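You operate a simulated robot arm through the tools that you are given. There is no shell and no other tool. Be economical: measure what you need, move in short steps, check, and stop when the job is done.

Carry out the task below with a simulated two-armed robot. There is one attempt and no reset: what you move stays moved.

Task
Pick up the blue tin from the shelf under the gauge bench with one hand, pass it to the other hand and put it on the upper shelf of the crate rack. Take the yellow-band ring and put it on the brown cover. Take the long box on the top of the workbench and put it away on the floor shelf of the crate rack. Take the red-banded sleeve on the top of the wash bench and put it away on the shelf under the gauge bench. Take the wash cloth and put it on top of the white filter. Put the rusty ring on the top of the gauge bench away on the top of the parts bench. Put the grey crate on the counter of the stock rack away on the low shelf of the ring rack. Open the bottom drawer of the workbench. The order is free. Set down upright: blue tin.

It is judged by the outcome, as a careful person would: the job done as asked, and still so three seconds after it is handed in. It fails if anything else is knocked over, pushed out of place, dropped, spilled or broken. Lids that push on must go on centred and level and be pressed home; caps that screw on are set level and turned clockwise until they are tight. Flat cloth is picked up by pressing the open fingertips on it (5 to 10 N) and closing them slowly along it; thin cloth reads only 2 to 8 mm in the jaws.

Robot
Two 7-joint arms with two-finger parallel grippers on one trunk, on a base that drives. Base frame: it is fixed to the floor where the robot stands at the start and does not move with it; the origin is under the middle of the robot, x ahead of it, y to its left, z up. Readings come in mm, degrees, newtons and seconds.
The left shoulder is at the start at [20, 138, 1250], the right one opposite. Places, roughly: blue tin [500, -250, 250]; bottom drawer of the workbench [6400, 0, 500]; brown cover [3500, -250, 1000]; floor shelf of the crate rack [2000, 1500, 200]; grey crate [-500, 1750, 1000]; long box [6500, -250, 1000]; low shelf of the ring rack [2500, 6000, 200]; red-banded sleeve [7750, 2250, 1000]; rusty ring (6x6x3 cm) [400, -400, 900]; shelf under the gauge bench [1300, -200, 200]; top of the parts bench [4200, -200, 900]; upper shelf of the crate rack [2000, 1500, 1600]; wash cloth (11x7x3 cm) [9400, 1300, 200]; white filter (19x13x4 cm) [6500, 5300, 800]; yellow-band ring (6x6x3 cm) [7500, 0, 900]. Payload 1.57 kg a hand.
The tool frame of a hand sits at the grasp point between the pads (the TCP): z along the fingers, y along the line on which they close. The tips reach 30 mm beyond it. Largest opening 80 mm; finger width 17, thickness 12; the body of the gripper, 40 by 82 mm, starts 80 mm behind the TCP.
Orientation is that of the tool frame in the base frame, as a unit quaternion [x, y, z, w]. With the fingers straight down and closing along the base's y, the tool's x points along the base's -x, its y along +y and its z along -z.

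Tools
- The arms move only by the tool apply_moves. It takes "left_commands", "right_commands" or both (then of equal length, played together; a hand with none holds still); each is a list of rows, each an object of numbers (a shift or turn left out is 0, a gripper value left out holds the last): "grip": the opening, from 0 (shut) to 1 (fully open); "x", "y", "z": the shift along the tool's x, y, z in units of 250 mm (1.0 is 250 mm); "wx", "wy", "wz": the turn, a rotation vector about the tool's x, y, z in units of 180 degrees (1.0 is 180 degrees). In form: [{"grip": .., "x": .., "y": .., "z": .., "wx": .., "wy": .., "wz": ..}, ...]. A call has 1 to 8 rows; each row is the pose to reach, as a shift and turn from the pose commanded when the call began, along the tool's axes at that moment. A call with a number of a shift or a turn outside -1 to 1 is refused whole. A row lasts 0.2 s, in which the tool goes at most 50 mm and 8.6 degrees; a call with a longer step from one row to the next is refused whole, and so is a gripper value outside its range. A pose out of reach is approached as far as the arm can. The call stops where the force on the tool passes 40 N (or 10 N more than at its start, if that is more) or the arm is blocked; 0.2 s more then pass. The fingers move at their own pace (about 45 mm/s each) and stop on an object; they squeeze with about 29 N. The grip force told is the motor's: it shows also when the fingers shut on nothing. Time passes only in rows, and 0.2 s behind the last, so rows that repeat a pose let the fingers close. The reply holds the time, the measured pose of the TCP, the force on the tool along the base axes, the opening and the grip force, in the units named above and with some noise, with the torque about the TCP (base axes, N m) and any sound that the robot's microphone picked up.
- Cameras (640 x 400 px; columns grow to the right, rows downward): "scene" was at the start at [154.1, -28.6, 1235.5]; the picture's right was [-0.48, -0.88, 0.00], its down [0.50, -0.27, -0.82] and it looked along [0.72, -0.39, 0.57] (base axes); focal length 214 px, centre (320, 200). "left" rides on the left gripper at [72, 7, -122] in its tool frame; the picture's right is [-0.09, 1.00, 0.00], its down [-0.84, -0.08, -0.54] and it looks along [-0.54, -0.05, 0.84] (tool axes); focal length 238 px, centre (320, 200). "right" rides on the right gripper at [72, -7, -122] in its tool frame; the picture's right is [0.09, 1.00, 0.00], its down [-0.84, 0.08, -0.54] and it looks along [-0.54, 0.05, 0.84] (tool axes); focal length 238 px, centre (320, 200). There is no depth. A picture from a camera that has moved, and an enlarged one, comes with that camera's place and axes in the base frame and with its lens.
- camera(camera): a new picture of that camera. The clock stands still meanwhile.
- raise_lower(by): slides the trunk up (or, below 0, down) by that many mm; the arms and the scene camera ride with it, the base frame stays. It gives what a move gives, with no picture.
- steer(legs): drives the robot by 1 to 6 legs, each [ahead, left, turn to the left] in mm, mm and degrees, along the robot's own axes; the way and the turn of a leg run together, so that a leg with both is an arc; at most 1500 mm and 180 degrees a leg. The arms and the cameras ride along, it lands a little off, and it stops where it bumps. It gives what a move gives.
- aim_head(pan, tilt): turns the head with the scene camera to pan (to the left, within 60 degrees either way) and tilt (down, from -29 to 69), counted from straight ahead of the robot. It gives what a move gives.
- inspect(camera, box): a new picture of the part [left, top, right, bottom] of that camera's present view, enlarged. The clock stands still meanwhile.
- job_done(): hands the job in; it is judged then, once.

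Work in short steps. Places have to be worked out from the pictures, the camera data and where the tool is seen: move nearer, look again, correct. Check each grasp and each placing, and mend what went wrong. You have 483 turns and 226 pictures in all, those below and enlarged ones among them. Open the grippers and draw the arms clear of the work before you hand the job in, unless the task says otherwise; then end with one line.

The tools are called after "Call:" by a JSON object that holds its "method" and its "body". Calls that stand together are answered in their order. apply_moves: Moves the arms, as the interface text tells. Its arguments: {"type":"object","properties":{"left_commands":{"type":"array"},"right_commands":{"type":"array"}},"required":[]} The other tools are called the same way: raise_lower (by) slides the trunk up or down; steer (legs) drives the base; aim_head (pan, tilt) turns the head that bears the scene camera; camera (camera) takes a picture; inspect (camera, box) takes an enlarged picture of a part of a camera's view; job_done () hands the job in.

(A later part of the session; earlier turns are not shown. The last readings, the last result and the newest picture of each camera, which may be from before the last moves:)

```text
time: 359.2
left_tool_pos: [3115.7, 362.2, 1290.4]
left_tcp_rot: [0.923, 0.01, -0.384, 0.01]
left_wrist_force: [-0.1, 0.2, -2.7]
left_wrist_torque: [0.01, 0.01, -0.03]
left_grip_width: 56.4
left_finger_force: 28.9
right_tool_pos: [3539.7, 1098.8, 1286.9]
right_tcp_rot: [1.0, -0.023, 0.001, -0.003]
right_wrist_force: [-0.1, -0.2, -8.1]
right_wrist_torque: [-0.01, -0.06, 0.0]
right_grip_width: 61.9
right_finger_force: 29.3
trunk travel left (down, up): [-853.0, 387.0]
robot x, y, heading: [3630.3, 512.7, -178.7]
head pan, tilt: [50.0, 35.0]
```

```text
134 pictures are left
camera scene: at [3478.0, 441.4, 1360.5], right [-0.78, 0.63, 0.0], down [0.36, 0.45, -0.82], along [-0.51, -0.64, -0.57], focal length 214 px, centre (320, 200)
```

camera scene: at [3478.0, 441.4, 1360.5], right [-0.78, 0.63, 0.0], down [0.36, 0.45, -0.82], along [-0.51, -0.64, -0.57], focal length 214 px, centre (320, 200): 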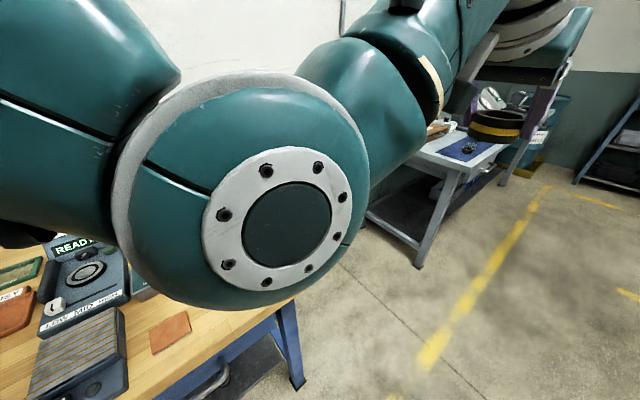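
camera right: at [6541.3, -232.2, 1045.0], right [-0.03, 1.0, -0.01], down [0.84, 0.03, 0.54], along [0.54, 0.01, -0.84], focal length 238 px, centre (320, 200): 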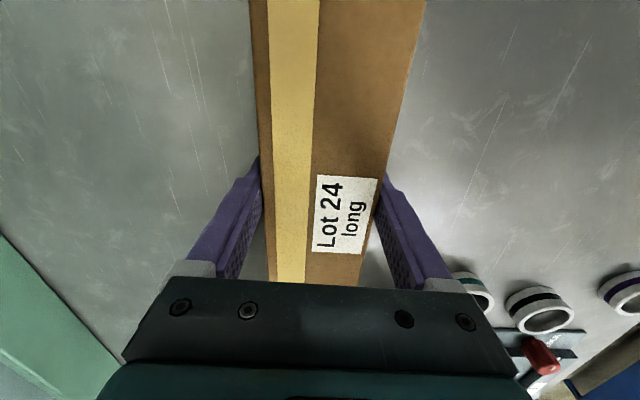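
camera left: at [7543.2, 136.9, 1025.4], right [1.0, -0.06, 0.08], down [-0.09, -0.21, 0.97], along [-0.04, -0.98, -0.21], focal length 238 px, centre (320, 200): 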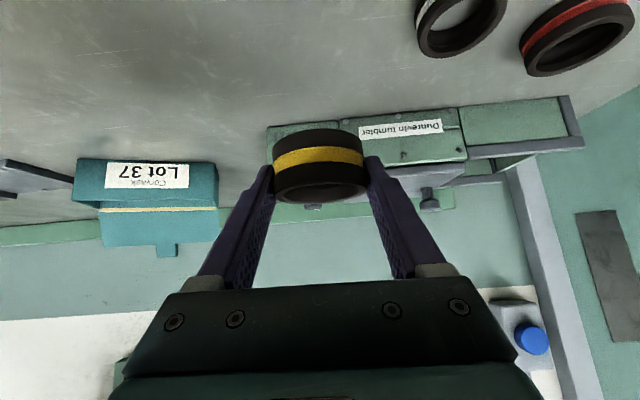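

I swing the left arm outward: yaw it 90° to point toward the bench, in two calls, holding z≈1290.

Call:
{"method": "apply_moves", "body": {"left_commands": [{"x": 0.062, "y": 0.121, "z": -0.06, "wx": -0.0295, "wy": 0.0005, "wz": -0.0293}, {"x": 0.123, "y": 0.242, "z": -0.12, "wx": -0.059, "wy": 0.001, "wz": -0.0587}, {"x": 0.185, "y": 0.363, "z": -0.18, "wx": -0.0885, "wy": 0.0015, "wz": -0.088}, {"x": 0.247, "y": 0.484, "z": -0.24, "wx": -0.118, "wy": 0.002, "wz": -0.1173}, {"x": 0.308, "y": 0.605, "z": -0.3, "wx": -0.1475, "wy": 0.0025, "wz": -0.1467}, {"x": 0.37, "y": 0.726, "z": -0.36, "wx": -0.177, "wy": 0.003, "wz": -0.176}]}}

Call:
{"method": "apply_moves", "body": {"left_commands": [{"x": 0.018, "y": 0.161, "z": -0.016, "wx": -0.0295, "wy": 0.0005, "wz": -0.0293}, {"x": 0.037, "y": 0.322, "z": -0.032, "wx": -0.059, "wy": 0.001, "wz": -0.0587}, {"x": 0.055, "y": 0.483, "z": -0.048, "wx": -0.0885, "wy": 0.0015, "wz": -0.088}, {"x": 0.073, "y": 0.644, "z": -0.063, "wx": -0.118, "wy": 0.002, "wz": -0.1173}, {"x": 0.092, "y": 0.805, "z": -0.079, "wx": -0.1475, "wy": 0.0025, "wz": -0.1467}, {"x": 0.11, "y": 0.966, "z": -0.095, "wx": -0.177, "wy": 0.003, "wz": -0.176}]}}

Call:
{"method": "camera", "body": {"camera": "left"}}

Call:
{"method": "camera", "body": {"camera": "scene"}}

```text
time: 360.6
left_tool_pos: [3250.7, 185.2, 1290.0]
left_tcp_rot: [0.85, 0.363, -0.349, 0.156]
left_wrist_force: [0.5, 0.1, -1.6]
left_wrist_torque: [0.01, 0.0, -0.02]
left_grip_width: 56.3
left_finger_force: 29.4
right_tool_pos: [3539.1, 1099.1, 1284.8]
right_tcp_rot: [1.0, -0.024, 0.001, -0.003]
right_wrist_force: [0.7, -0.2, -9.5]
right_wrist_torque: [0.0, -0.12, 0.01]
right_grip_width: 61.7
right_finger_force: 28.6
trunk travel left (down, up): [-853.0, 387.0]
robot x, y, heading: [3632.4, 510.9, -178.8]
head pan, tilt: [50.0, 35.0]
```

```text
time: 362.0
left_tool_pos: [3449.7, 41.3, 1288.1]
left_tcp_rot: [0.647, 0.659, -0.263, 0.278]
left_wrist_force: [0.1, 0.1, -1.6]
left_wrist_torque: [0.0, 0.0, -0.01]
left_grip_width: 56.6
left_finger_force: 28.7
right_tool_pos: [3539.5, 1099.3, 1285.2]
right_tcp_rot: [1.0, -0.024, 0.001, -0.002]
right_wrist_force: [0.2, 1.0, -9.4]
right_wrist_torque: [0.0, -0.05, 0.01]
right_grip_width: 61.7
right_finger_force: 29.7
trunk travel left (down, up): [-853.0, 387.0]
robot x, y, heading: [3629.8, 513.3, -178.7]
head pan, tilt: [50.0, 35.0]
```

```text
133 pictures are left
camera left: at [3452.8, 178.2, 1324.6], right [1.0, -0.04, 0.08], down [-0.08, -0.21, 0.97], along [-0.02, -0.98, -0.21], focal length 238 px, centre (320, 200)
```

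left: 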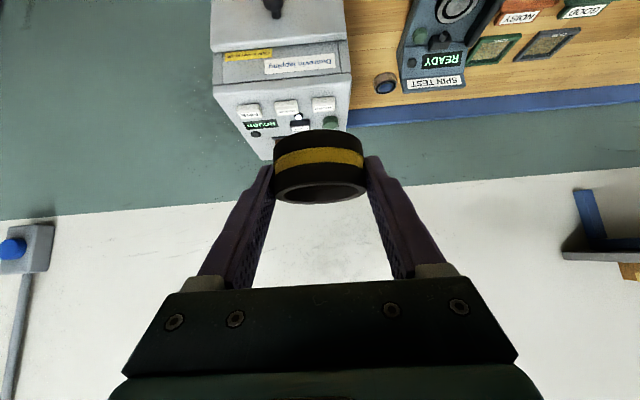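

```text
132 pictures are left
camera scene: at [3478.0, 441.5, 1360.5], right [-0.78, 0.63, 0.0], down [0.36, 0.45, -0.82], along [-0.51, -0.64, -0.57], focal length 214 px, centre (320, 200)
```

scene: 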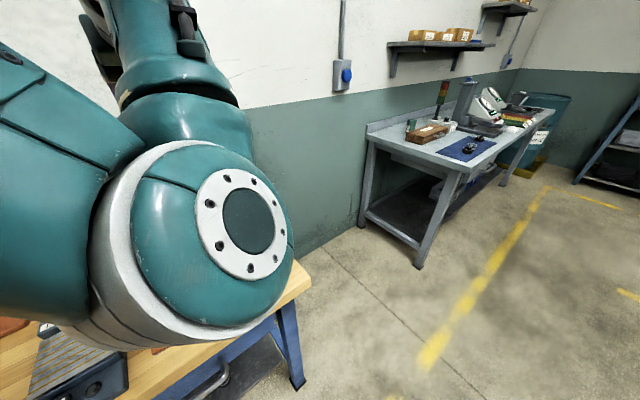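

The unit is in view; the ring hides the brown cover. I slide the base in 150 mm and ahead 50 mm while high, then look.

Call:
{"method": "steer", "body": {"legs": [[50, 150, -1.2]]}}

Call:
{"method": "camera", "body": {"camera": "left"}}

```text
time: 363.4
left_tool_pos: [3389.3, -106.8, 1290.1]
left_tcp_rot: [0.654, 0.652, -0.267, 0.275]
left_wrist_force: [-0.1, -0.3, -2.3]
left_wrist_torque: [0.04, -0.02, 0.0]
left_grip_width: 56.2
left_finger_force: 28.9
right_tool_pos: [3502.0, 949.7, 1285.3]
right_tcp_rot: [0.999, -0.033, 0.001, -0.003]
right_wrist_force: [-0.4, -0.4, -8.3]
right_wrist_torque: [0.0, -0.06, 0.0]
right_grip_width: 62.0
right_finger_force: 28.8
trunk travel left (down, up): [-853.0, 387.0]
robot x, y, heading: [3577.9, 360.2, 179.8]
head pan, tilt: [50.0, 35.0]
```

```text
131 pictures are left
camera left: at [3396.5, 30.4, 1324.5], right [0.99, -0.06, 0.08], down [-0.09, -0.21, 0.97], along [-0.04, -0.98, -0.21], focal length 238 px, centre (320, 200)
```

left: 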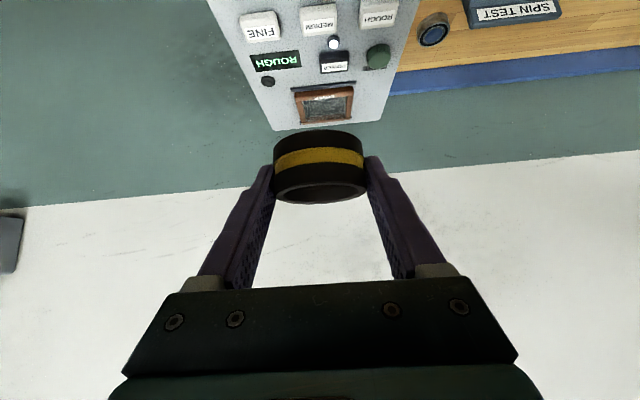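

The brown cover centre is near (3401, -338), ~95 mm square. I drive ahead 80 mm and 20 mm closer, then extend the arm over it.

Call:
{"method": "steer", "body": {"legs": [[80, 20, 0]]}}

Call:
{"method": "apply_moves", "body": {"left_commands": [{"x": -0.099, "y": 0.06, "z": 0.1}, {"x": -0.197, "y": 0.12, "z": 0.2}, {"x": -0.296, "y": 0.18, "z": 0.3}, {"x": -0.395, "y": 0.24, "z": 0.4}, {"x": -0.493, "y": 0.3, "z": 0.5}, {"x": -0.592, "y": 0.36, "z": 0.6}]}}

Call:
{"method": "camera", "body": {"camera": "left"}}

```text
time: 364.5
left_tool_pos: [3311.7, -126.2, 1290.3]
left_tcp_rot: [0.654, 0.653, -0.267, 0.275]
left_wrist_force: [0.7, -0.6, -0.7]
left_wrist_torque: [0.04, -0.02, -0.02]
left_grip_width: 56.2
left_finger_force: 29.1
right_tool_pos: [3423.5, 928.5, 1285.6]
right_tcp_rot: [0.999, -0.032, 0.001, -0.003]
right_wrist_force: [0.6, -0.1, -8.5]
right_wrist_torque: [-0.02, -0.04, 0.02]
right_grip_width: 62.1
right_finger_force: 29.0
trunk travel left (down, up): [-853.0, 387.0]
robot x, y, heading: [3502.0, 340.7, 180.1]
head pan, tilt: [50.0, 35.0]
```

```text
time: 365.9
left_tool_pos: [3403.6, -334.9, 1290.5]
left_tcp_rot: [0.654, 0.653, -0.266, 0.275]
left_wrist_force: [0.7, 0.5, -2.1]
left_wrist_torque: [0.01, 0.04, 0.02]
left_grip_width: 56.1
left_finger_force: 28.2
right_tool_pos: [3422.2, 928.8, 1286.0]
right_tcp_rot: [0.999, -0.034, 0.002, -0.003]
right_wrist_force: [-0.3, 0.8, -8.5]
right_wrist_torque: [0.0, -0.06, 0.0]
right_grip_width: 61.8
right_finger_force: 29.3
trunk travel left (down, up): [-853.0, 387.0]
robot x, y, heading: [3504.5, 341.9, 180.1]
head pan, tilt: [50.0, 35.0]
```

```text
130 pictures are left
camera left: at [3409.7, -199.7, 1324.7], right [1.0, -0.06, 0.08], down [-0.09, -0.21, 0.97], along [-0.04, -0.98, -0.21], focal length 238 px, centre (320, 200)
```

left: 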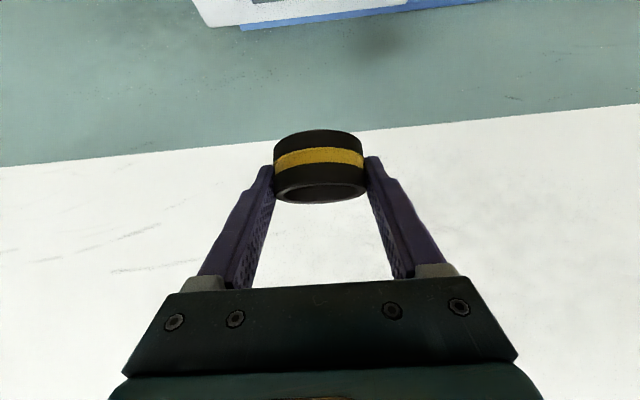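

I lower the trunk 140 mm toward the cover and look.

Call:
{"method": "raise_lower", "body": {"by": -140}}

Call:
{"method": "camera", "body": {"camera": "left"}}

```text
time: 367.6
left_tool_pos: [3403.4, -336.5, 1150.1]
left_tcp_rot: [0.653, 0.653, -0.266, 0.275]
left_wrist_force: [0.5, 0.6, -2.1]
left_wrist_torque: [-0.01, -0.02, 0.05]
left_grip_width: 56.5
left_finger_force: 29.1
right_tool_pos: [3423.7, 929.8, 1145.1]
right_tcp_rot: [0.999, -0.033, 0.001, -0.003]
right_wrist_force: [-0.2, -0.1, -9.2]
right_wrist_torque: [-0.03, -0.07, 0.0]
right_grip_width: 61.8
right_finger_force: 29.0
trunk travel left (down, up): [-713.0, 527.0]
robot x, y, heading: [3506.5, 343.6, 180.1]
head pan, tilt: [50.0, 35.0]
```

```text
129 pictures are left
camera left: at [3409.6, -199.5, 1184.9], right [1.0, -0.06, 0.08], down [-0.09, -0.21, 0.97], along [-0.04, -0.98, -0.21], focal length 238 px, centre (320, 200)
```

left: 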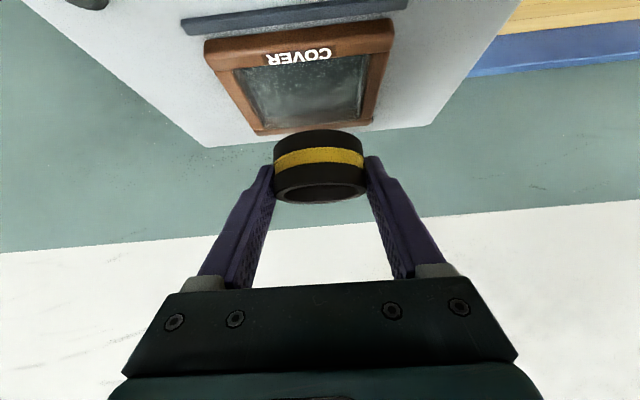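

Cover centre ≈ (3401, -341). I correct 5 mm and lower in small steps until contact.

Call:
{"method": "raise_lower", "body": {"by": -26}}

Call:
{"method": "apply_moves", "body": {"left_commands": [{"x": -0.017, "y": -0.008, "z": 0.017}, {"x": -0.006, "y": -0.008, "z": 0.028}, {"x": 0.005, "y": -0.008, "z": 0.039}, {"x": 0.016, "y": -0.008, "z": 0.05}]}}

Call:
{"method": "camera", "body": {"camera": "left"}}

```text
time: 368.3
left_tool_pos: [3403.7, -334.7, 1123.5]
left_tcp_rot: [0.653, 0.653, -0.266, 0.276]
left_wrist_force: [0.2, 0.9, -1.5]
left_wrist_torque: [0.04, 0.02, -0.01]
left_grip_width: 56.4
left_finger_force: 28.4
right_tool_pos: [3424.0, 929.7, 1120.2]
right_tcp_rot: [0.999, -0.033, 0.001, -0.002]
right_wrist_force: [0.1, -0.6, -9.2]
right_wrist_torque: [-0.02, -0.05, 0.0]
right_grip_width: 61.7
right_finger_force: 29.1
trunk travel left (down, up): [-687.0, 553.0]
robot x, y, heading: [3497.9, 340.1, 179.9]
head pan, tilt: [50.0, 35.0]
```

```text
time: 369.3
left_tool_pos: [3402.0, -346.2, 1119.3]
left_tcp_rot: [0.65, 0.652, -0.271, 0.28]
left_wrist_force: [0.4, 12.5, 35.3]
left_wrist_torque: [-0.01, 0.66, -0.25]
left_grip_width: 56.2
left_finger_force: 28.7
right_tool_pos: [3422.6, 927.5, 1118.5]
right_tcp_rot: [0.999, -0.033, 0.0, -0.002]
right_wrist_force: [-0.7, -0.7, -8.6]
right_wrist_torque: [-0.01, -0.04, -0.02]
right_grip_width: 61.7
right_finger_force: 28.7
trunk travel left (down, up): [-687.0, 553.0]
robot x, y, heading: [3502.8, 343.2, 180.2]
head pan, tilt: [50.0, 35.0]
```

```text
128 pictures are left
camera left: at [3407.8, -209.4, 1151.7], right [1.0, -0.06, 0.08], down [-0.09, -0.19, 0.98], along [-0.04, -0.98, -0.2], focal length 238 px, centre (320, 200)
```

left: 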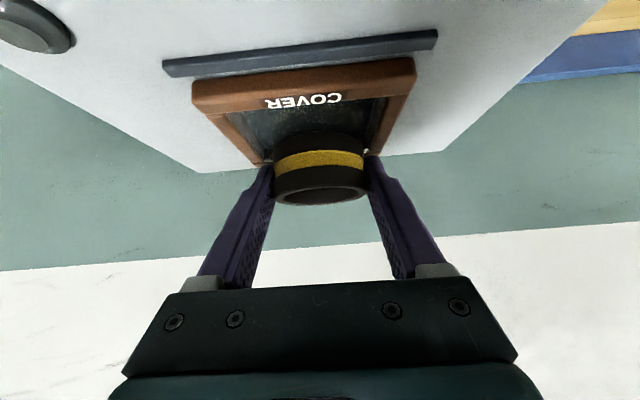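

Contact at z≈1119 with the ring inside the cover's frame. I ease up 4 mm and open slightly.

Call:
{"method": "apply_moves", "body": {"left_commands": [{"x": -0.013, "z": -0.013}, {"x": -0.013, "z": -0.013}]}}

Call:
{"method": "apply_moves", "body": {"left_commands": [{"grip": 0.75}, {"grip": 0.85}, {"grip": 0.85}]}}

Call:
{"method": "camera", "body": {"camera": "left"}}

```text
time: 369.9
left_tool_pos: [3401.2, -345.4, 1119.1]
left_tcp_rot: [0.653, 0.652, -0.268, 0.277]
left_wrist_force: [0.7, -6.6, 14.9]
left_wrist_torque: [-0.54, 0.4, 0.17]
left_grip_width: 56.2
left_finger_force: 29.4
right_tool_pos: [3423.0, 926.3, 1118.4]
right_tcp_rot: [0.999, -0.033, 0.001, -0.001]
right_wrist_force: [0.5, -0.9, -8.0]
right_wrist_torque: [-0.02, -0.04, 0.0]
right_grip_width: 61.9
right_finger_force: 29.1
trunk travel left (down, up): [-687.0, 553.0]
robot x, y, heading: [3500.0, 339.9, 180.1]
head pan, tilt: [50.0, 35.0]
```

```text
time: 370.7
left_tool_pos: [3402.0, -345.4, 1119.5]
left_tcp_rot: [0.653, 0.652, -0.267, 0.278]
left_wrist_force: [6.3, -1.4, 16.8]
left_wrist_torque: [-0.31, 0.35, 0.2]
left_grip_width: 62.1
left_finger_force: 0.0
right_tool_pos: [3423.6, 926.9, 1118.1]
right_tcp_rot: [0.999, -0.034, 0.001, -0.002]
right_wrist_force: [-0.2, 0.5, -9.3]
right_wrist_torque: [0.0, -0.08, -0.02]
right_grip_width: 62.0
right_finger_force: 28.8
trunk travel left (down, up): [-687.0, 553.0]
robot x, y, heading: [3500.0, 339.7, 179.8]
head pan, tilt: [50.0, 35.0]
```

```text
127 pictures are left
camera left: at [3408.8, -208.7, 1153.3], right [1.0, -0.06, 0.08], down [-0.09, -0.2, 0.97], along [-0.04, -0.98, -0.21], focal length 238 px, centre (320, 200)
```

left: 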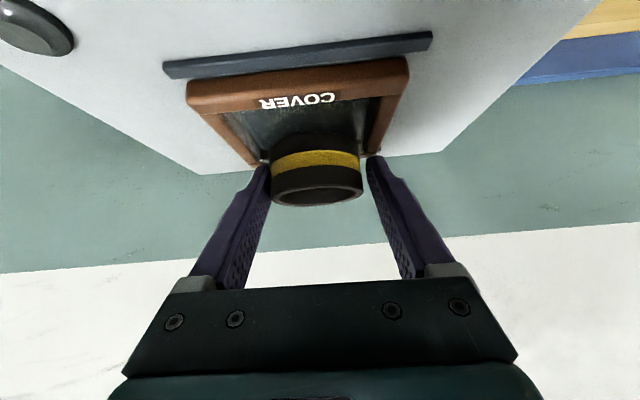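

The ring stands free on the cover; the fingertips rest on the frame. I rise 6 mm, open wide and withdraw along the tool axis.

Call:
{"method": "apply_moves", "body": {"left_commands": [{"x": -0.017, "z": -0.017}, {"x": -0.017, "z": -0.017, "grip": 1.0}, {"x": -0.017, "z": -0.017, "grip": 1.0}, {"x": -0.017, "z": -0.12}, {"x": -0.017, "z": -0.28}, {"x": -0.017, "z": -0.46}]}}

Call:
{"method": "camera", "body": {"camera": "left"}}

```text
time: 372.1
left_tool_pos: [3399.7, -262.8, 1202.0]
left_tcp_rot: [0.654, 0.653, -0.266, 0.275]
left_wrist_force: [-0.5, -0.6, 0.5]
left_wrist_torque: [-0.03, 0.04, -0.01]
left_grip_width: 80.1
left_finger_force: 0.0
right_tool_pos: [3423.8, 929.2, 1118.7]
right_tcp_rot: [0.999, -0.033, 0.002, -0.002]
right_wrist_force: [0.1, -0.1, -8.9]
right_wrist_torque: [0.03, -0.01, -0.02]
right_grip_width: 61.9
right_finger_force: 29.1
trunk travel left (down, up): [-687.0, 553.0]
robot x, y, heading: [3503.2, 341.9, 179.9]
head pan, tilt: [50.0, 35.0]
```

```text
126 pictures are left
camera left: at [3406.4, -127.5, 1237.3], right [1.0, -0.06, 0.08], down [-0.09, -0.21, 0.97], along [-0.04, -0.98, -0.21], focal length 238 px, centre (320, 200)
```

left: 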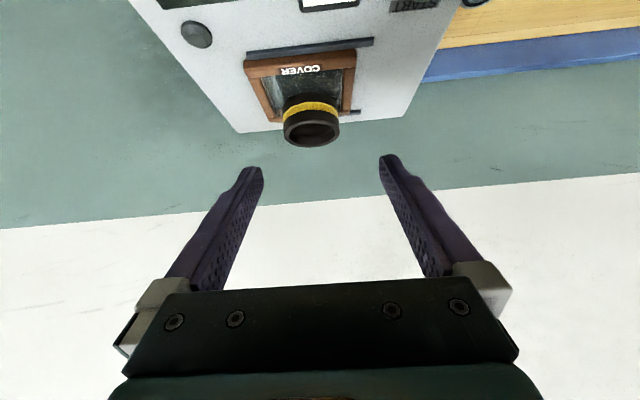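

Let me zoom to make sure the ring lies flat.

Call:
{"method": "inspect", "body": {"camera": "left", "box": [220, 20, 400, 160]}}

```text
2.86 times, centred on (310, 90) of left
camera zoom: at [3406.4, -127.5, 1237.3], right [1.0, -0.06, 0.08], down [-0.09, -0.21, 0.97], along [-0.04, -0.98, -0.21], focal length 681 px, centre (349, 514)
```

zoom: 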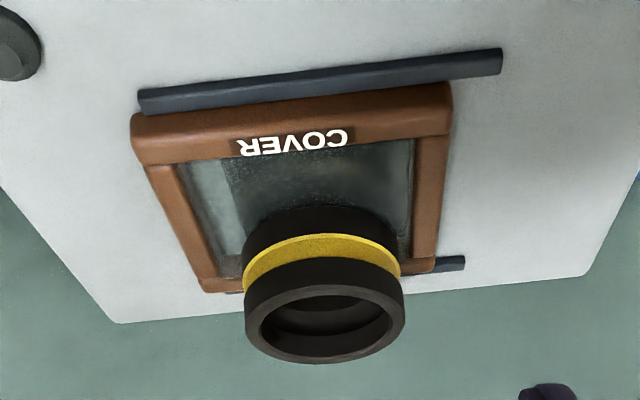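

The ring lies flat on the brown cover. Now the long box must be regrasped with a forward-pitched hand for the low shelf. I slide away from the bench and bring the left arm back in front.

Call:
{"method": "steer", "body": {"legs": [[0, -300, 0]]}}

Call:
{"method": "apply_moves", "body": {"left_commands": [{"x": 0.086, "y": -0.131, "z": -0.089, "wx": 0.0295, "wy": -0.0004, "wz": 0.0293}, {"x": 0.172, "y": -0.262, "z": -0.177, "wx": 0.059, "wy": -0.0008, "wz": 0.0587}, {"x": 0.258, "y": -0.393, "z": -0.266, "wx": 0.0885, "wy": -0.0012, "wz": 0.088}, {"x": 0.344, "y": -0.524, "z": -0.355, "wx": 0.118, "wy": -0.0016, "wz": 0.1173}, {"x": 0.43, "y": -0.655, "z": -0.443, "wx": 0.1475, "wy": -0.002, "wz": 0.1467}, {"x": 0.516, "y": -0.786, "z": -0.532, "wx": 0.177, "wy": -0.0025, "wz": 0.176}]}}

Call:
{"method": "apply_moves", "body": {"left_commands": [{"x": 0.039, "y": -0.165, "z": -0.042, "wx": 0.0295, "wy": -0.0004, "wz": 0.0293}, {"x": 0.078, "y": -0.33, "z": -0.083, "wx": 0.059, "wy": -0.0008, "wz": 0.0587}, {"x": 0.117, "y": -0.494, "z": -0.125, "wx": 0.0885, "wy": -0.0012, "wz": 0.088}, {"x": 0.155, "y": -0.659, "z": -0.167, "wx": 0.118, "wy": -0.0016, "wz": 0.1173}, {"x": 0.194, "y": -0.824, "z": -0.208, "wx": 0.1475, "wy": -0.002, "wz": 0.1467}, {"x": 0.233, "y": -0.989, "z": -0.25, "wx": 0.177, "wy": -0.0025, "wz": 0.176}]}}

Call:
{"method": "steer", "body": {"legs": [[0, 0, 90]]}}

```text
time: 374.1
left_tool_pos: [3400.0, 35.6, 1202.1]
left_tcp_rot: [0.654, 0.653, -0.266, 0.275]
left_wrist_force: [0.4, 0.8, 0.1]
left_wrist_torque: [-0.01, -0.01, -0.01]
left_grip_width: 79.8
left_finger_force: 0.0
right_tool_pos: [3425.4, 1228.5, 1119.2]
right_tcp_rot: [0.999, -0.034, 0.001, -0.003]
right_wrist_force: [0.6, 0.2, -8.8]
right_wrist_torque: [0.0, -0.07, 0.02]
right_grip_width: 61.8
right_finger_force: 28.5
trunk travel left (down, up): [-687.0, 553.0]
robot x, y, heading: [3504.4, 642.8, 179.8]
head pan, tilt: [50.0, 35.0]
```

```text
time: 375.5
left_tool_pos: [3202.0, 224.1, 1201.2]
left_tcp_rot: [0.854, 0.352, -0.352, 0.151]
left_wrist_force: [0.6, 0.3, 0.6]
left_wrist_torque: [-0.02, -0.02, -0.01]
left_grip_width: 80.1
left_finger_force: 0.1
right_tool_pos: [3426.0, 1228.3, 1119.6]
right_tcp_rot: [0.999, -0.035, 0.001, -0.003]
right_wrist_force: [-0.5, -0.2, -8.6]
right_wrist_torque: [-0.02, -0.08, 0.01]
right_grip_width: 61.9
right_finger_force: 28.4
trunk travel left (down, up): [-687.0, 553.0]
robot x, y, heading: [3505.7, 637.6, 179.6]
head pan, tilt: [50.0, 35.0]
```

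```text
time: 376.9
left_tool_pos: [3086.4, 435.6, 1200.3]
left_tcp_rot: [0.923, 0.007, -0.384, 0.027]
left_wrist_force: [0.0, 0.1, -0.6]
left_wrist_torque: [0.03, -0.02, 0.01]
left_grip_width: 79.7
left_finger_force: 0.0
left hand out of reach, approached as far as the arm can: row 4, 5, 6
right_tool_pos: [3425.3, 1229.4, 1119.6]
right_tcp_rot: [0.999, -0.034, 0.002, -0.003]
right_wrist_force: [0.1, 0.4, -8.0]
right_wrist_torque: [-0.01, -0.05, -0.03]
right_grip_width: 61.9
right_finger_force: 29.3
trunk travel left (down, up): [-687.0, 553.0]
robot x, y, heading: [3506.1, 640.0, 180.0]
head pan, tilt: [50.0, 35.0]
```

```text
time: 381.2
left_tool_pos: [3721.6, 232.3, 1201.0]
left_tcp_rot: [0.634, 0.671, -0.252, 0.29]
left_wrist_force: [-0.1, -0.9, -0.1]
left_wrist_torque: [0.03, -0.01, -0.07]
left_grip_width: 79.8
left_finger_force: 0.0
right_tool_pos: [2919.4, 536.0, 1120.5]
right_tcp_rot: [0.715, 0.699, 0.0, -0.003]
right_wrist_force: [0.4, -0.3, -8.7]
right_wrist_torque: [0.1, -0.04, -0.02]
right_grip_width: 61.8
right_finger_force: 29.2
trunk travel left (down, up): [-687.0, 553.0]
robot x, y, heading: [3505.9, 641.3, -87.7]
head pan, tilt: [50.0, 35.0]
```

Now the right hand with the box comes round to the front (two calls).

Call:
{"method": "apply_moves", "body": {"right_commands": [{"x": -0.095, "y": 0.134}, {"x": -0.19, "y": 0.268}, {"x": -0.285, "y": 0.4025}, {"x": -0.38, "y": 0.537}, {"x": -0.475, "y": 0.671}, {"x": -0.57, "y": 0.805}]}}

Call:
{"method": "apply_moves", "body": {"right_commands": [{"x": -0.095, "y": 0.134}, {"x": -0.19, "y": 0.268}, {"x": -0.285, "y": 0.4025}, {"x": -0.38, "y": 0.537}, {"x": -0.475, "y": 0.671}, {"x": -0.57, "y": 0.805}]}}

Call:
{"method": "aim_head", "body": {"pan": -25, "tilt": 45}}

Call:
{"method": "camera", "body": {"camera": "scene"}}

```text
time: 382.6
left_tool_pos: [3724.2, 232.2, 1202.1]
left_tcp_rot: [0.634, 0.671, -0.251, 0.292]
left_wrist_force: [-0.3, -1.0, 0.5]
left_wrist_torque: [0.01, -0.02, 0.0]
left_grip_width: 80.1
left_finger_force: 0.1
right_tool_pos: [3118.3, 389.7, 1119.3]
right_tcp_rot: [0.715, 0.699, 0.0, -0.004]
right_wrist_force: [-0.1, 0.0, -8.7]
right_wrist_torque: [0.06, 0.03, 0.01]
right_grip_width: 61.7
right_finger_force: 28.7
trunk travel left (down, up): [-687.0, 553.0]
robot x, y, heading: [3505.5, 641.9, -87.5]
head pan, tilt: [50.0, 35.0]
```

```text
time: 383.4
left_tool_pos: [3726.5, 233.0, 1203.5]
left_tcp_rot: [0.631, 0.671, -0.251, 0.297]
left_wrist_force: [-0.1, -1.1, -0.2]
left_wrist_torque: [-0.01, -0.02, 0.01]
left_grip_width: 80.2
left_finger_force: 0.1
right_tool_pos: [3205.0, 350.7, 1090.4]
right_tcp_rot: [0.76, 0.64, 0.087, 0.07]
right_wrist_force: [0.4, -0.1, -9.0]
right_wrist_torque: [0.04, -0.02, 0.0]
right_grip_width: 61.7
right_finger_force: 28.7
trunk travel left (down, up): [-687.0, 553.0]
robot x, y, heading: [3503.7, 638.2, -87.6]
head pan, tilt: [50.0, 35.0]
stopped in row 3 (right hand): the arm was blocked; the commanded pose is now the measured one
```

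```text
time: 384.9
left_tool_pos: [3726.3, 232.2, 1201.5]
left_tcp_rot: [0.633, 0.671, -0.249, 0.295]
left_wrist_force: [0.6, -0.1, 0.1]
left_wrist_torque: [-0.01, 0.03, 0.01]
left_grip_width: 79.8
left_finger_force: 0.0
right_tool_pos: [3206.4, 348.5, 1090.6]
right_tcp_rot: [0.759, 0.641, 0.085, 0.073]
right_wrist_force: [0.2, 0.7, -8.7]
right_wrist_torque: [0.05, 0.01, 0.0]
right_grip_width: 61.7
right_finger_force: 29.0
trunk travel left (down, up): [-687.0, 553.0]
robot x, y, heading: [3502.2, 644.1, -87.5]
head pan, tilt: [-25.0, 45.0]
```

```text
124 pictures are left
camera scene: at [3583.7, 503.0, 1182.8], right [-0.46, -0.89, 0.0], down [-0.6, 0.31, -0.73], along [0.65, -0.34, -0.68], focal length 214 px, centre (320, 200)
```

scene: 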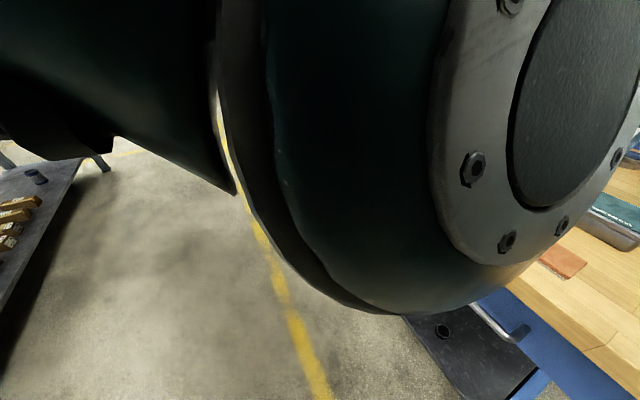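

The right elbow met the head (head is deflected). I reverse the right hand to its last free pose.

Call:
{"method": "apply_moves", "body": {"right_commands": [{"x": 0.035, "y": -0.112, "z": -0.063, "wx": 0.0242, "wy": -0.0023, "wz": -0.0156}, {"x": 0.07, "y": -0.224, "z": -0.126, "wx": 0.0485, "wy": -0.0045, "wz": -0.0312}, {"x": 0.105, "y": -0.336, "z": -0.19, "wx": 0.0727, "wy": -0.0068, "wz": -0.0468}]}}

Call:
{"method": "camera", "body": {"camera": "scene"}}

```text
time: 385.6
left_tool_pos: [3725.9, 232.8, 1203.3]
left_tcp_rot: [0.633, 0.671, -0.249, 0.295]
left_wrist_force: [-0.2, -0.5, 0.5]
left_wrist_torque: [-0.02, -0.01, 0.0]
left_grip_width: 80.1
left_finger_force: 0.0
right_tool_pos: [3117.7, 390.1, 1119.2]
right_tcp_rot: [0.715, 0.7, -0.002, -0.002]
right_wrist_force: [-1.0, -1.0, -9.0]
right_wrist_torque: [0.1, -0.02, 0.0]
right_grip_width: 61.8
right_finger_force: 29.0
trunk travel left (down, up): [-687.0, 553.0]
robot x, y, heading: [3501.6, 640.2, -87.7]
head pan, tilt: [-25.0, 45.0]
```

```text
123 pictures are left
camera scene: at [3583.4, 502.8, 1182.4], right [-0.46, -0.89, 0.0], down [-0.61, 0.32, -0.73], along [0.65, -0.34, -0.68], focal length 214 px, centre (320, 200)
```

scene: 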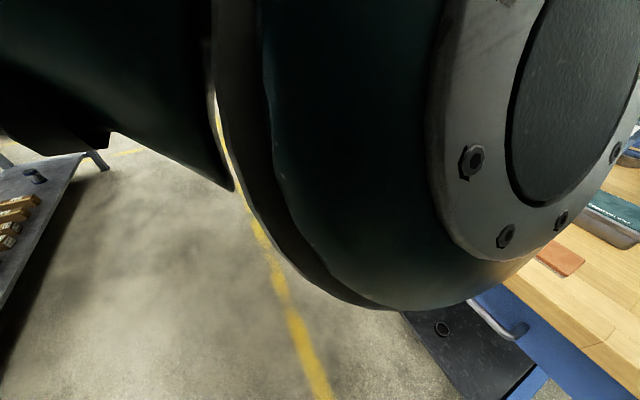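

It is the left elbow that now sits before the head. I extend the left hand forward and down to straighten that arm away.

Call:
{"method": "apply_moves", "body": {"left_commands": [{"x": 0.03, "y": -0.05, "z": 0.152}, {"x": 0.06, "y": -0.1, "z": 0.304}, {"x": 0.09, "y": -0.15, "z": 0.456}, {"x": 0.122, "y": -0.206, "z": 0.608}]}}

Call:
{"method": "camera", "body": {"camera": "scene"}}

```text
time: 386.6
left_tool_pos: [3680.4, 141.5, 1073.4]
left_tcp_rot: [0.633, 0.671, -0.251, 0.293]
left_wrist_force: [0.1, 0.5, 1.1]
left_wrist_torque: [0.0, 0.06, 0.0]
left_grip_width: 80.1
left_finger_force: 0.0
right_tool_pos: [3117.3, 389.5, 1118.9]
right_tcp_rot: [0.715, 0.7, -0.002, -0.002]
right_wrist_force: [0.3, 0.2, -9.8]
right_wrist_torque: [0.08, 0.0, -0.02]
right_grip_width: 61.9
right_finger_force: 29.1
trunk travel left (down, up): [-687.0, 553.0]
robot x, y, heading: [3502.3, 640.3, -87.7]
head pan, tilt: [-25.0, 45.0]
```

```text
122 pictures are left
camera scene: at [3580.5, 506.8, 1174.7], right [-0.44, -0.9, 0.0], down [-0.67, 0.33, -0.66], along [0.6, -0.29, -0.75], focal length 214 px, centre (320, 200)
```

scene: 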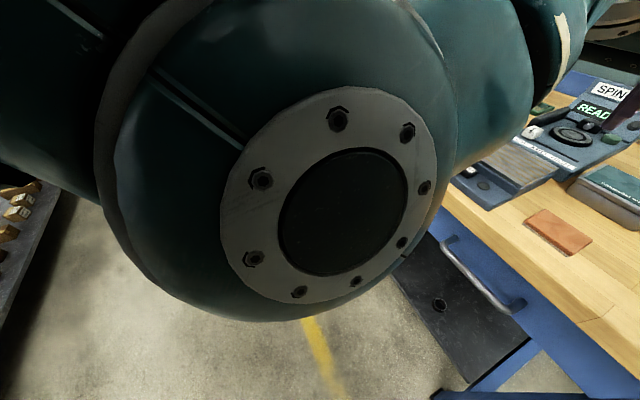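

The head is stuck on the wrong side of the left elbow. I turn the head command to the left, swing the left arm outward again, free the head to the right, then bring the arm back.

Call:
{"method": "aim_head", "body": {"pan": 58, "tilt": 45}}

Call:
{"method": "apply_moves", "body": {"left_commands": [{"x": 0.043, "y": 0.132, "z": -0.092}, {"x": 0.086, "y": 0.264, "z": -0.184}, {"x": 0.129, "y": 0.396, "z": -0.276}, {"x": 0.171, "y": 0.529, "z": -0.367}, {"x": 0.214, "y": 0.661, "z": -0.459}, {"x": 0.257, "y": 0.793, "z": -0.551}, {"x": 0.3, "y": 0.925, "z": -0.643}]}}

Call:
{"method": "camera", "body": {"camera": "scene"}}

```text
time: 388.2
left_tool_pos: [3682.4, 141.8, 1072.6]
left_tcp_rot: [0.633, 0.672, -0.249, 0.294]
left_wrist_force: [0.0, 0.0, -0.5]
left_wrist_torque: [0.01, -0.02, -0.01]
left_grip_width: 80.1
left_finger_force: 0.1
right_tool_pos: [3117.1, 391.1, 1118.7]
right_tcp_rot: [0.714, 0.7, -0.002, -0.002]
right_wrist_force: [-0.9, -0.2, -9.9]
right_wrist_torque: [0.04, 0.02, 0.02]
right_grip_width: 61.9
right_finger_force: 29.1
trunk travel left (down, up): [-687.0, 553.0]
robot x, y, heading: [3504.4, 641.1, -87.8]
head pan, tilt: [58.0, 45.0]
```

```text
time: 389.8
left_tool_pos: [3901.1, 326.9, 1139.8]
left_tcp_rot: [0.633, 0.671, -0.25, 0.294]
left_wrist_force: [0.1, 1.1, 0.1]
left_wrist_torque: [0.03, -0.01, 0.0]
left_grip_width: 79.9
left_finger_force: 0.1
right_tool_pos: [3117.8, 390.6, 1119.9]
right_tcp_rot: [0.714, 0.7, -0.002, -0.002]
right_wrist_force: [-0.5, 0.5, -8.7]
right_wrist_torque: [0.11, -0.04, -0.01]
right_grip_width: 61.9
right_finger_force: 29.2
trunk travel left (down, up): [-687.0, 553.0]
robot x, y, heading: [3504.4, 639.2, -87.5]
head pan, tilt: [58.0, 45.0]
```

```text
121 pictures are left
camera scene: at [3580.8, 500.8, 1179.7], right [-0.49, -0.87, 0.0], down [-0.61, 0.35, -0.71], along [0.62, -0.35, -0.71], focal length 214 px, centre (320, 200)
```

scene: 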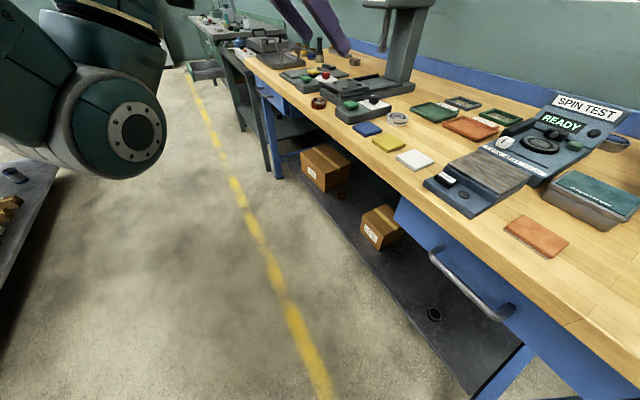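

Elbow is clear and the head free. I centre the head, then bring the left arm to a relaxed front pose (ahead ~390, left ~260) and look.

Call:
{"method": "aim_head", "body": {"pan": 0, "tilt": 45}}

Call:
{"method": "apply_moves", "body": {"right_commands": [{"x": -0.095, "y": 0.134}, {"x": -0.19, "y": 0.268}, {"x": -0.285, "y": 0.4025}, {"x": -0.38, "y": 0.537}, {"x": -0.475, "y": 0.671}, {"x": -0.57, "y": 0.805}]}}

Call:
{"method": "camera", "body": {"camera": "scene"}}

```text
time: 391.1
left_tool_pos: [3899.6, 327.2, 1140.1]
left_tcp_rot: [0.633, 0.671, -0.251, 0.294]
left_wrist_force: [-0.7, -0.4, 0.1]
left_wrist_torque: [0.01, -0.01, -0.02]
left_grip_width: 79.8
left_finger_force: 0.1
right_tool_pos: [3117.0, 390.8, 1119.6]
right_tcp_rot: [0.715, 0.699, -0.003, -0.002]
right_wrist_force: [1.2, 0.9, -8.9]
right_wrist_torque: [0.1, 0.0, 0.03]
right_grip_width: 61.9
right_finger_force: 29.3
trunk travel left (down, up): [-687.0, 553.0]
robot x, y, heading: [3504.4, 638.6, -87.7]
head pan, tilt: [0.0, 45.0]
```

```text
time: 391.8
left_tool_pos: [3900.0, 326.6, 1140.2]
left_tcp_rot: [0.633, 0.671, -0.25, 0.293]
left_wrist_force: [-0.5, 0.0, -0.2]
left_wrist_torque: [0.0, -0.06, 0.01]
left_grip_width: 80.4
left_finger_force: 0.2
right_tool_pos: [3207.8, 349.2, 1092.0]
right_tcp_rot: [0.76, 0.639, 0.089, 0.077]
right_wrist_force: [-0.7, 0.2, -9.3]
right_wrist_torque: [0.09, 0.02, -0.01]
right_grip_width: 62.0
right_finger_force: 29.3
trunk travel left (down, up): [-687.0, 553.0]
robot x, y, heading: [3501.6, 639.9, -87.4]
head pan, tilt: [0.0, 45.0]
stopped in row 3 (right hand): the arm was blocked; the commanded pose is now the measured one
```

```text
120 pictures are left
camera scene: at [3513.0, 459.8, 1179.5], right [-1.0, -0.04, 0.0], down [-0.03, 0.71, -0.71], along [0.03, -0.71, -0.71], focal length 214 px, centre (320, 200)
```

scene: 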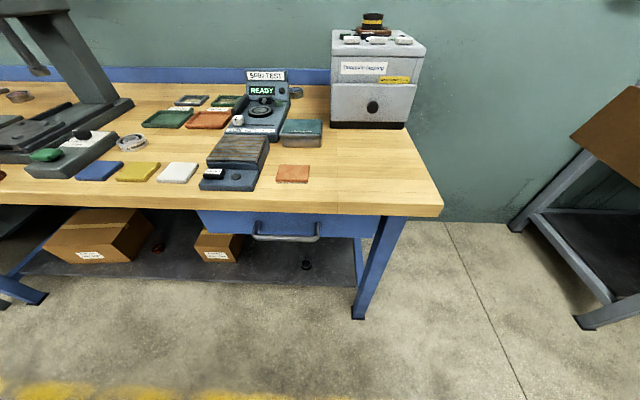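

Blocked at the same place, so this is the right arm itself folding too high; on the outward swing the hand was ~300 mm below the shoulder. I return, lower the hand 110 mm, then come in.

Call:
{"method": "apply_moves", "body": {"right_commands": [{"x": 0.035, "y": -0.112, "z": -0.063, "wx": 0.0242, "wy": -0.0023, "wz": -0.0156}, {"x": 0.07, "y": -0.224, "z": -0.126, "wx": 0.0485, "wy": -0.0045, "wz": -0.0312}, {"x": 0.105, "y": -0.336, "z": -0.19, "wx": 0.0727, "wy": -0.0068, "wz": -0.0468}]}}

Call:
{"method": "apply_moves", "body": {"right_commands": [{"z": 0.18}, {"z": 0.36}, {"x": -0.1, "y": 0.1, "z": 0.44}, {"x": -0.2, "y": 0.24, "z": 0.44}, {"x": -0.3, "y": 0.38, "z": 0.44}, {"x": -0.4, "y": 0.52, "z": 0.44}, {"x": -0.5, "y": 0.66, "z": 0.44}]}}

```text
time: 392.6
left_tool_pos: [3899.9, 327.0, 1139.4]
left_tcp_rot: [0.633, 0.671, -0.251, 0.294]
left_wrist_force: [0.0, -0.4, -0.3]
left_wrist_torque: [0.02, -0.03, 0.0]
left_grip_width: 80.1
left_finger_force: 0.2
right_tool_pos: [3119.5, 388.5, 1121.4]
right_tcp_rot: [0.715, 0.699, 0.001, 0.003]
right_wrist_force: [-0.8, 0.1, -8.5]
right_wrist_torque: [0.12, -0.02, -0.01]
right_grip_width: 61.7
right_finger_force: 28.9
trunk travel left (down, up): [-687.0, 553.0]
robot x, y, heading: [3498.9, 642.3, -87.5]
head pan, tilt: [0.0, 45.0]
```

```text
time: 394.2
left_tool_pos: [3901.6, 326.5, 1139.1]
left_tcp_rot: [0.634, 0.671, -0.25, 0.293]
left_wrist_force: [1.0, 0.6, 0.0]
left_wrist_torque: [0.0, 0.0, -0.02]
left_grip_width: 80.0
left_finger_force: 0.1
right_tool_pos: [3280.7, 258.0, 1009.1]
right_tcp_rot: [0.716, 0.698, 0.0, 0.003]
right_wrist_force: [-0.1, 0.2, -9.3]
right_wrist_torque: [0.1, -0.02, 0.04]
right_grip_width: 61.8
right_finger_force: 29.1
trunk travel left (down, up): [-687.0, 553.0]
robot x, y, heading: [3506.9, 639.8, -87.6]
head pan, tilt: [0.0, 45.0]
```

The right hand with the box is in front now. There is free bench space at x 3300–3510, y -150..185. I line the box up over (3400, 40).

Call:
{"method": "steer", "body": {"legs": [[0, 134, -2.4], [150, 0, 0]]}}

Call:
{"method": "apply_moves", "body": {"right_commands": [{"x": -0.12}, {"x": -0.24}, {"x": -0.28}]}}

Call:
{"method": "camera", "body": {"camera": "right"}}

Call:
{"method": "camera", "body": {"camera": "scene"}}

```text
time: 396.5
left_tool_pos: [4019.4, 163.5, 1139.4]
left_tcp_rot: [0.646, 0.659, -0.256, 0.288]
left_wrist_force: [-0.3, -0.2, -0.3]
left_wrist_torque: [0.01, 0.02, 0.01]
left_grip_width: 79.9
left_finger_force: 0.0
right_tool_pos: [3400.6, 118.8, 1010.3]
right_tcp_rot: [0.729, 0.685, 0.001, 0.004]
right_wrist_force: [0.1, 0.0, -9.4]
right_wrist_torque: [0.11, 0.0, 0.02]
right_grip_width: 61.9
right_finger_force: 29.1
trunk travel left (down, up): [-687.0, 553.0]
robot x, y, heading: [3634.2, 488.0, -89.9]
head pan, tilt: [0.0, 45.0]
```

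```text
time: 397.3
left_tool_pos: [4020.2, 164.8, 1141.1]
left_tcp_rot: [0.646, 0.659, -0.257, 0.289]
left_wrist_force: [-0.1, 0.0, 1.4]
left_wrist_torque: [0.0, -0.01, 0.03]
left_grip_width: 79.8
left_finger_force: 0.1
right_tool_pos: [3397.5, 49.6, 1008.8]
right_tcp_rot: [0.728, 0.685, 0.002, 0.004]
right_wrist_force: [0.6, -0.6, -8.9]
right_wrist_torque: [0.08, -0.01, 0.0]
right_grip_width: 61.8
right_finger_force: 29.0
trunk travel left (down, up): [-687.0, 553.0]
robot x, y, heading: [3636.2, 489.3, -89.9]
head pan, tilt: [0.0, 45.0]
```

```text
119 pictures are left
camera right: at [3393.8, 121.6, 1130.6], right [1.0, 0.03, 0.01], down [0.02, -0.84, 0.54], along [0.02, -0.54, -0.84], focal length 238 px, centre (320, 200)
```

right: 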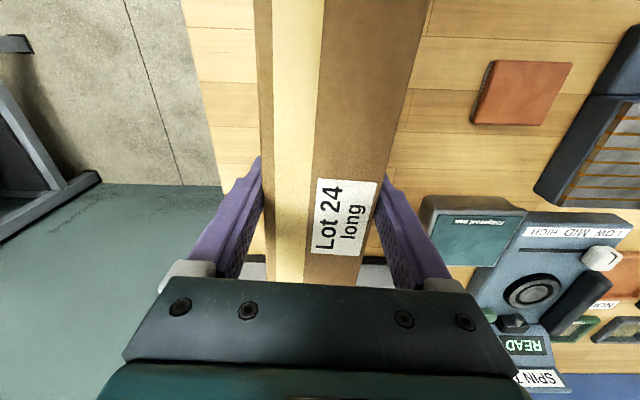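

```text
118 pictures are left
camera scene: at [3639.2, 311.8, 1179.5], right [-1.0, 0.0, 0.0], down [0.0, 0.71, -0.71], along [0.0, -0.71, -0.71], focal length 214 px, centre (320, 200)
```

scene: 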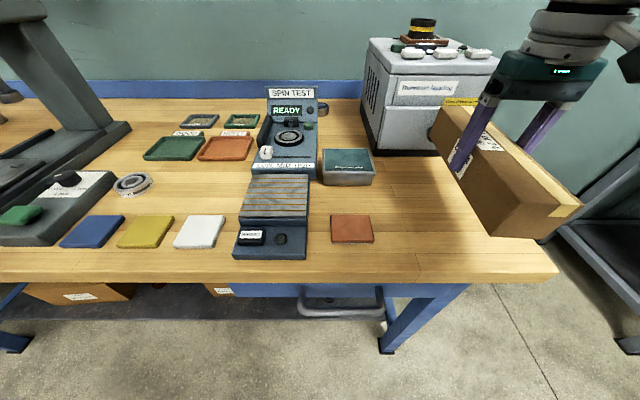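

The box hovers over free wood. I lower the trunk 78 mm, then feel for the table.

Call:
{"method": "raise_lower", "body": {"by": -78}}

Call:
{"method": "apply_moves", "body": {"right_commands": [{"z": 0.014}, {"z": 0.028}, {"z": 0.042}, {"z": 0.05}]}}

```text
time: 398.4
left_tool_pos: [4021.3, 164.5, 1060.6]
left_tcp_rot: [0.647, 0.658, -0.257, 0.287]
left_wrist_force: [0.3, 0.5, -0.7]
left_wrist_torque: [0.01, 0.0, -0.01]
left_grip_width: 80.1
left_finger_force: 0.1
right_tool_pos: [3396.4, 50.0, 932.6]
right_tcp_rot: [0.729, 0.685, 0.001, 0.003]
right_wrist_force: [0.1, 0.1, -7.9]
right_wrist_torque: [0.07, -0.02, -0.01]
right_grip_width: 61.5
right_finger_force: 29.5
trunk travel left (down, up): [-609.0, 631.0]
robot x, y, heading: [3634.4, 489.9, -89.9]
head pan, tilt: [0.0, 45.0]
```

```text
time: 399.4
left_tool_pos: [4019.8, 164.1, 1062.3]
left_tcp_rot: [0.646, 0.659, -0.257, 0.287]
left_wrist_force: [-0.5, -0.1, 1.2]
left_wrist_torque: [0.01, -0.03, -0.03]
left_grip_width: 80.0
left_finger_force: 0.1
right_tool_pos: [3397.4, 47.1, 922.0]
right_tcp_rot: [0.729, 0.685, 0.0, 0.006]
right_wrist_force: [4.0, 10.7, 29.5]
right_wrist_torque: [0.06, 0.97, -0.21]
right_grip_width: 62.3
right_finger_force: 29.1
trunk travel left (down, up): [-609.0, 631.0]
robot x, y, heading: [3639.8, 490.0, -89.9]
head pan, tilt: [0.0, 45.0]
```

Box is down. I release, rise 140 mm and pitch the right hand 50° forward above it.

Call:
{"method": "apply_moves", "body": {"right_commands": [{"z": -0.016}, {"z": -0.016, "grip": 0.9}, {"z": -0.016, "grip": 1.0}, {"z": -0.016, "grip": 1.0}, {"z": -0.16}, {"z": -0.34}, {"z": -0.5}]}}

Call:
{"method": "apply_moves", "body": {"right_commands": [{"z": -0.05, "wy": -0.047}, {"z": -0.1, "wy": -0.093}, {"z": -0.1, "wy": -0.14}, {"z": -0.1, "wy": -0.186}, {"z": -0.1, "wy": -0.232}, {"z": -0.1, "wy": -0.278}]}}

Call:
{"method": "camera", "body": {"camera": "right"}}

```text
time: 401.1
left_tool_pos: [4021.0, 164.2, 1061.4]
left_tcp_rot: [0.646, 0.659, -0.257, 0.288]
left_wrist_force: [0.7, -0.3, 0.4]
left_wrist_torque: [-0.04, -0.03, 0.0]
left_grip_width: 79.8
left_finger_force: 0.1
right_tool_pos: [3395.6, 50.1, 1046.0]
right_tcp_rot: [0.729, 0.684, 0.002, 0.004]
right_wrist_force: [-0.1, 0.1, 1.6]
right_wrist_torque: [0.0, 0.0, 0.04]
right_grip_width: 80.0
right_finger_force: 0.0
trunk travel left (down, up): [-609.0, 631.0]
robot x, y, heading: [3638.4, 490.4, -90.0]
head pan, tilt: [0.0, 45.0]
```

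```text
time: 402.4
left_tool_pos: [4021.0, 163.6, 1060.8]
left_tcp_rot: [0.646, 0.658, -0.257, 0.288]
left_wrist_force: [0.0, 0.3, -0.1]
left_wrist_torque: [0.02, -0.01, 0.0]
left_grip_width: 79.8
left_finger_force: 0.0
right_tool_pos: [3396.1, 48.4, 1070.4]
right_tcp_rot: [0.66, 0.619, -0.308, 0.294]
right_wrist_force: [0.2, -0.2, 0.1]
right_wrist_torque: [-0.03, 0.01, -0.02]
right_grip_width: 80.2
right_finger_force: 0.1
trunk travel left (down, up): [-609.0, 631.0]
robot x, y, heading: [3635.9, 496.6, -89.6]
head pan, tilt: [0.0, 45.0]
```

```text
117 pictures are left
camera right: at [3397.6, 188.7, 1091.6], right [1.0, 0.0, -0.06], down [0.06, -0.12, 0.99], along [-0.01, -0.99, -0.12], focal length 238 px, centre (320, 200)
```

right: 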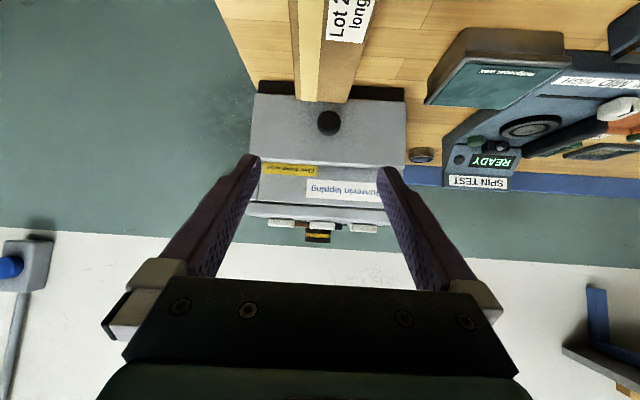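

Box centre is about (3397, 64). I descend around it with the pitched hand and grip.

Call:
{"method": "apply_moves", "body": {"right_commands": [{"x": 0.128, "z": 0.088}, {"x": 0.256, "z": 0.176}, {"x": 0.385, "z": 0.264}, {"x": 0.513, "y": -0.004, "z": 0.352}]}}

Call:
{"method": "camera", "body": {"camera": "right"}}

```text
time: 403.4
left_tool_pos: [4020.3, 163.8, 1061.9]
left_tcp_rot: [0.646, 0.659, -0.256, 0.289]
left_wrist_force: [-0.7, 0.0, -0.1]
left_wrist_torque: [0.01, 0.02, 0.02]
left_grip_width: 80.1
left_finger_force: 0.1
right_tool_pos: [3398.0, 63.8, 912.2]
right_tcp_rot: [0.66, 0.619, -0.308, 0.294]
right_wrist_force: [0.6, -0.1, 0.0]
right_wrist_torque: [-0.04, 0.01, -0.01]
right_grip_width: 80.0
right_finger_force: 0.1
trunk travel left (down, up): [-609.0, 631.0]
robot x, y, heading: [3637.5, 493.1, -89.8]
head pan, tilt: [0.0, 45.0]
```

```text
116 pictures are left
camera right: at [3399.9, 203.6, 933.9], right [1.0, 0.0, -0.06], down [0.06, -0.12, 0.99], along [-0.01, -0.99, -0.12], focal length 238 px, centre (320, 200)
```

right: 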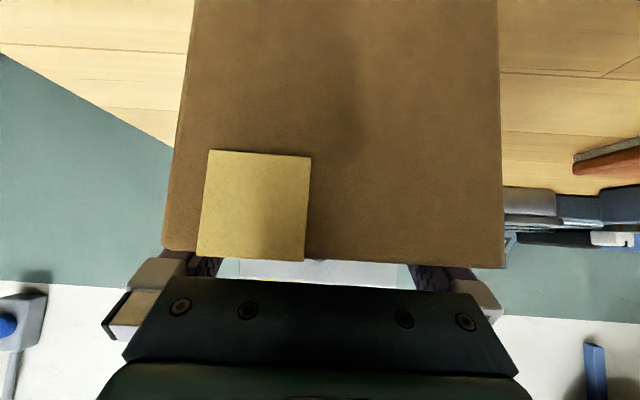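

The near box end is only 44 mm from the camera, so I don't go further in. I raise 6 mm for palm clearance and close here (~25 mm behind centre).

Call:
{"method": "apply_moves", "body": {"right_commands": [{"x": -0.018, "z": -0.015}, {"x": -0.018, "z": -0.015, "grip": 0.85}, {"x": -0.018, "z": -0.015, "grip": 0.7}, {"x": -0.018, "z": -0.015, "grip": 0.6}, {"x": -0.018, "z": -0.015, "grip": 0.5}, {"x": -0.018, "z": -0.015, "grip": 0.5}]}}

Call:
{"method": "raise_lower", "body": {"by": 60}}

Call:
{"method": "camera", "body": {"camera": "scene"}}

```text
time: 404.9
left_tool_pos: [4020.9, 163.9, 1061.2]
left_tcp_rot: [0.646, 0.658, -0.257, 0.289]
left_wrist_force: [0.4, 0.1, -1.2]
left_wrist_torque: [-0.01, 0.02, -0.01]
left_grip_width: 80.3
left_finger_force: 0.0
right_tool_pos: [3398.1, 63.2, 919.6]
right_tcp_rot: [0.661, 0.619, -0.308, 0.293]
right_wrist_force: [-0.6, 0.6, 0.6]
right_wrist_torque: [-0.07, 0.25, -0.33]
right_grip_width: 62.1
right_finger_force: 29.4
trunk travel left (down, up): [-609.0, 631.0]
robot x, y, heading: [3636.2, 495.0, -90.4]
head pan, tilt: [0.0, 45.0]
```

```text
time: 405.9
left_tool_pos: [4020.4, 163.8, 1121.2]
left_tcp_rot: [0.647, 0.658, -0.257, 0.288]
left_wrist_force: [-0.3, 0.1, 0.3]
left_wrist_torque: [0.01, 0.02, 0.05]
left_grip_width: 79.9
left_finger_force: 0.1
right_tool_pos: [3398.8, 64.4, 978.6]
right_tcp_rot: [0.661, 0.619, -0.307, 0.293]
right_wrist_force: [0.7, -0.5, -8.5]
right_wrist_torque: [0.2, -0.05, 0.02]
right_grip_width: 61.9
right_finger_force: 29.1
trunk travel left (down, up): [-669.0, 571.0]
robot x, y, heading: [3636.7, 493.4, -89.9]
head pan, tilt: [0.0, 45.0]
```

```text
115 pictures are left
camera scene: at [3639.2, 311.9, 1161.5], right [-1.0, 0.0, 0.0], down [0.0, 0.71, -0.71], along [0.0, -0.71, -0.71], focal length 214 px, centre (320, 200)
```

scene: 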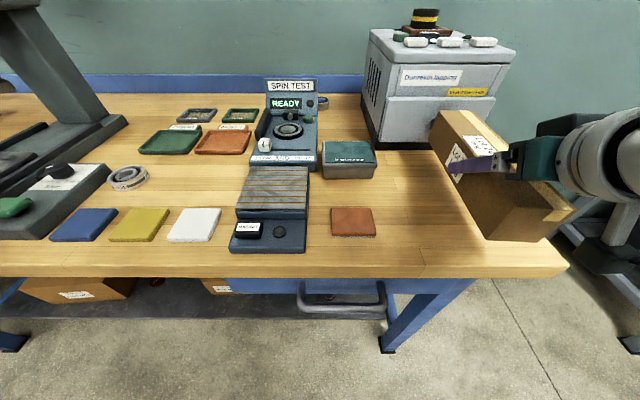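

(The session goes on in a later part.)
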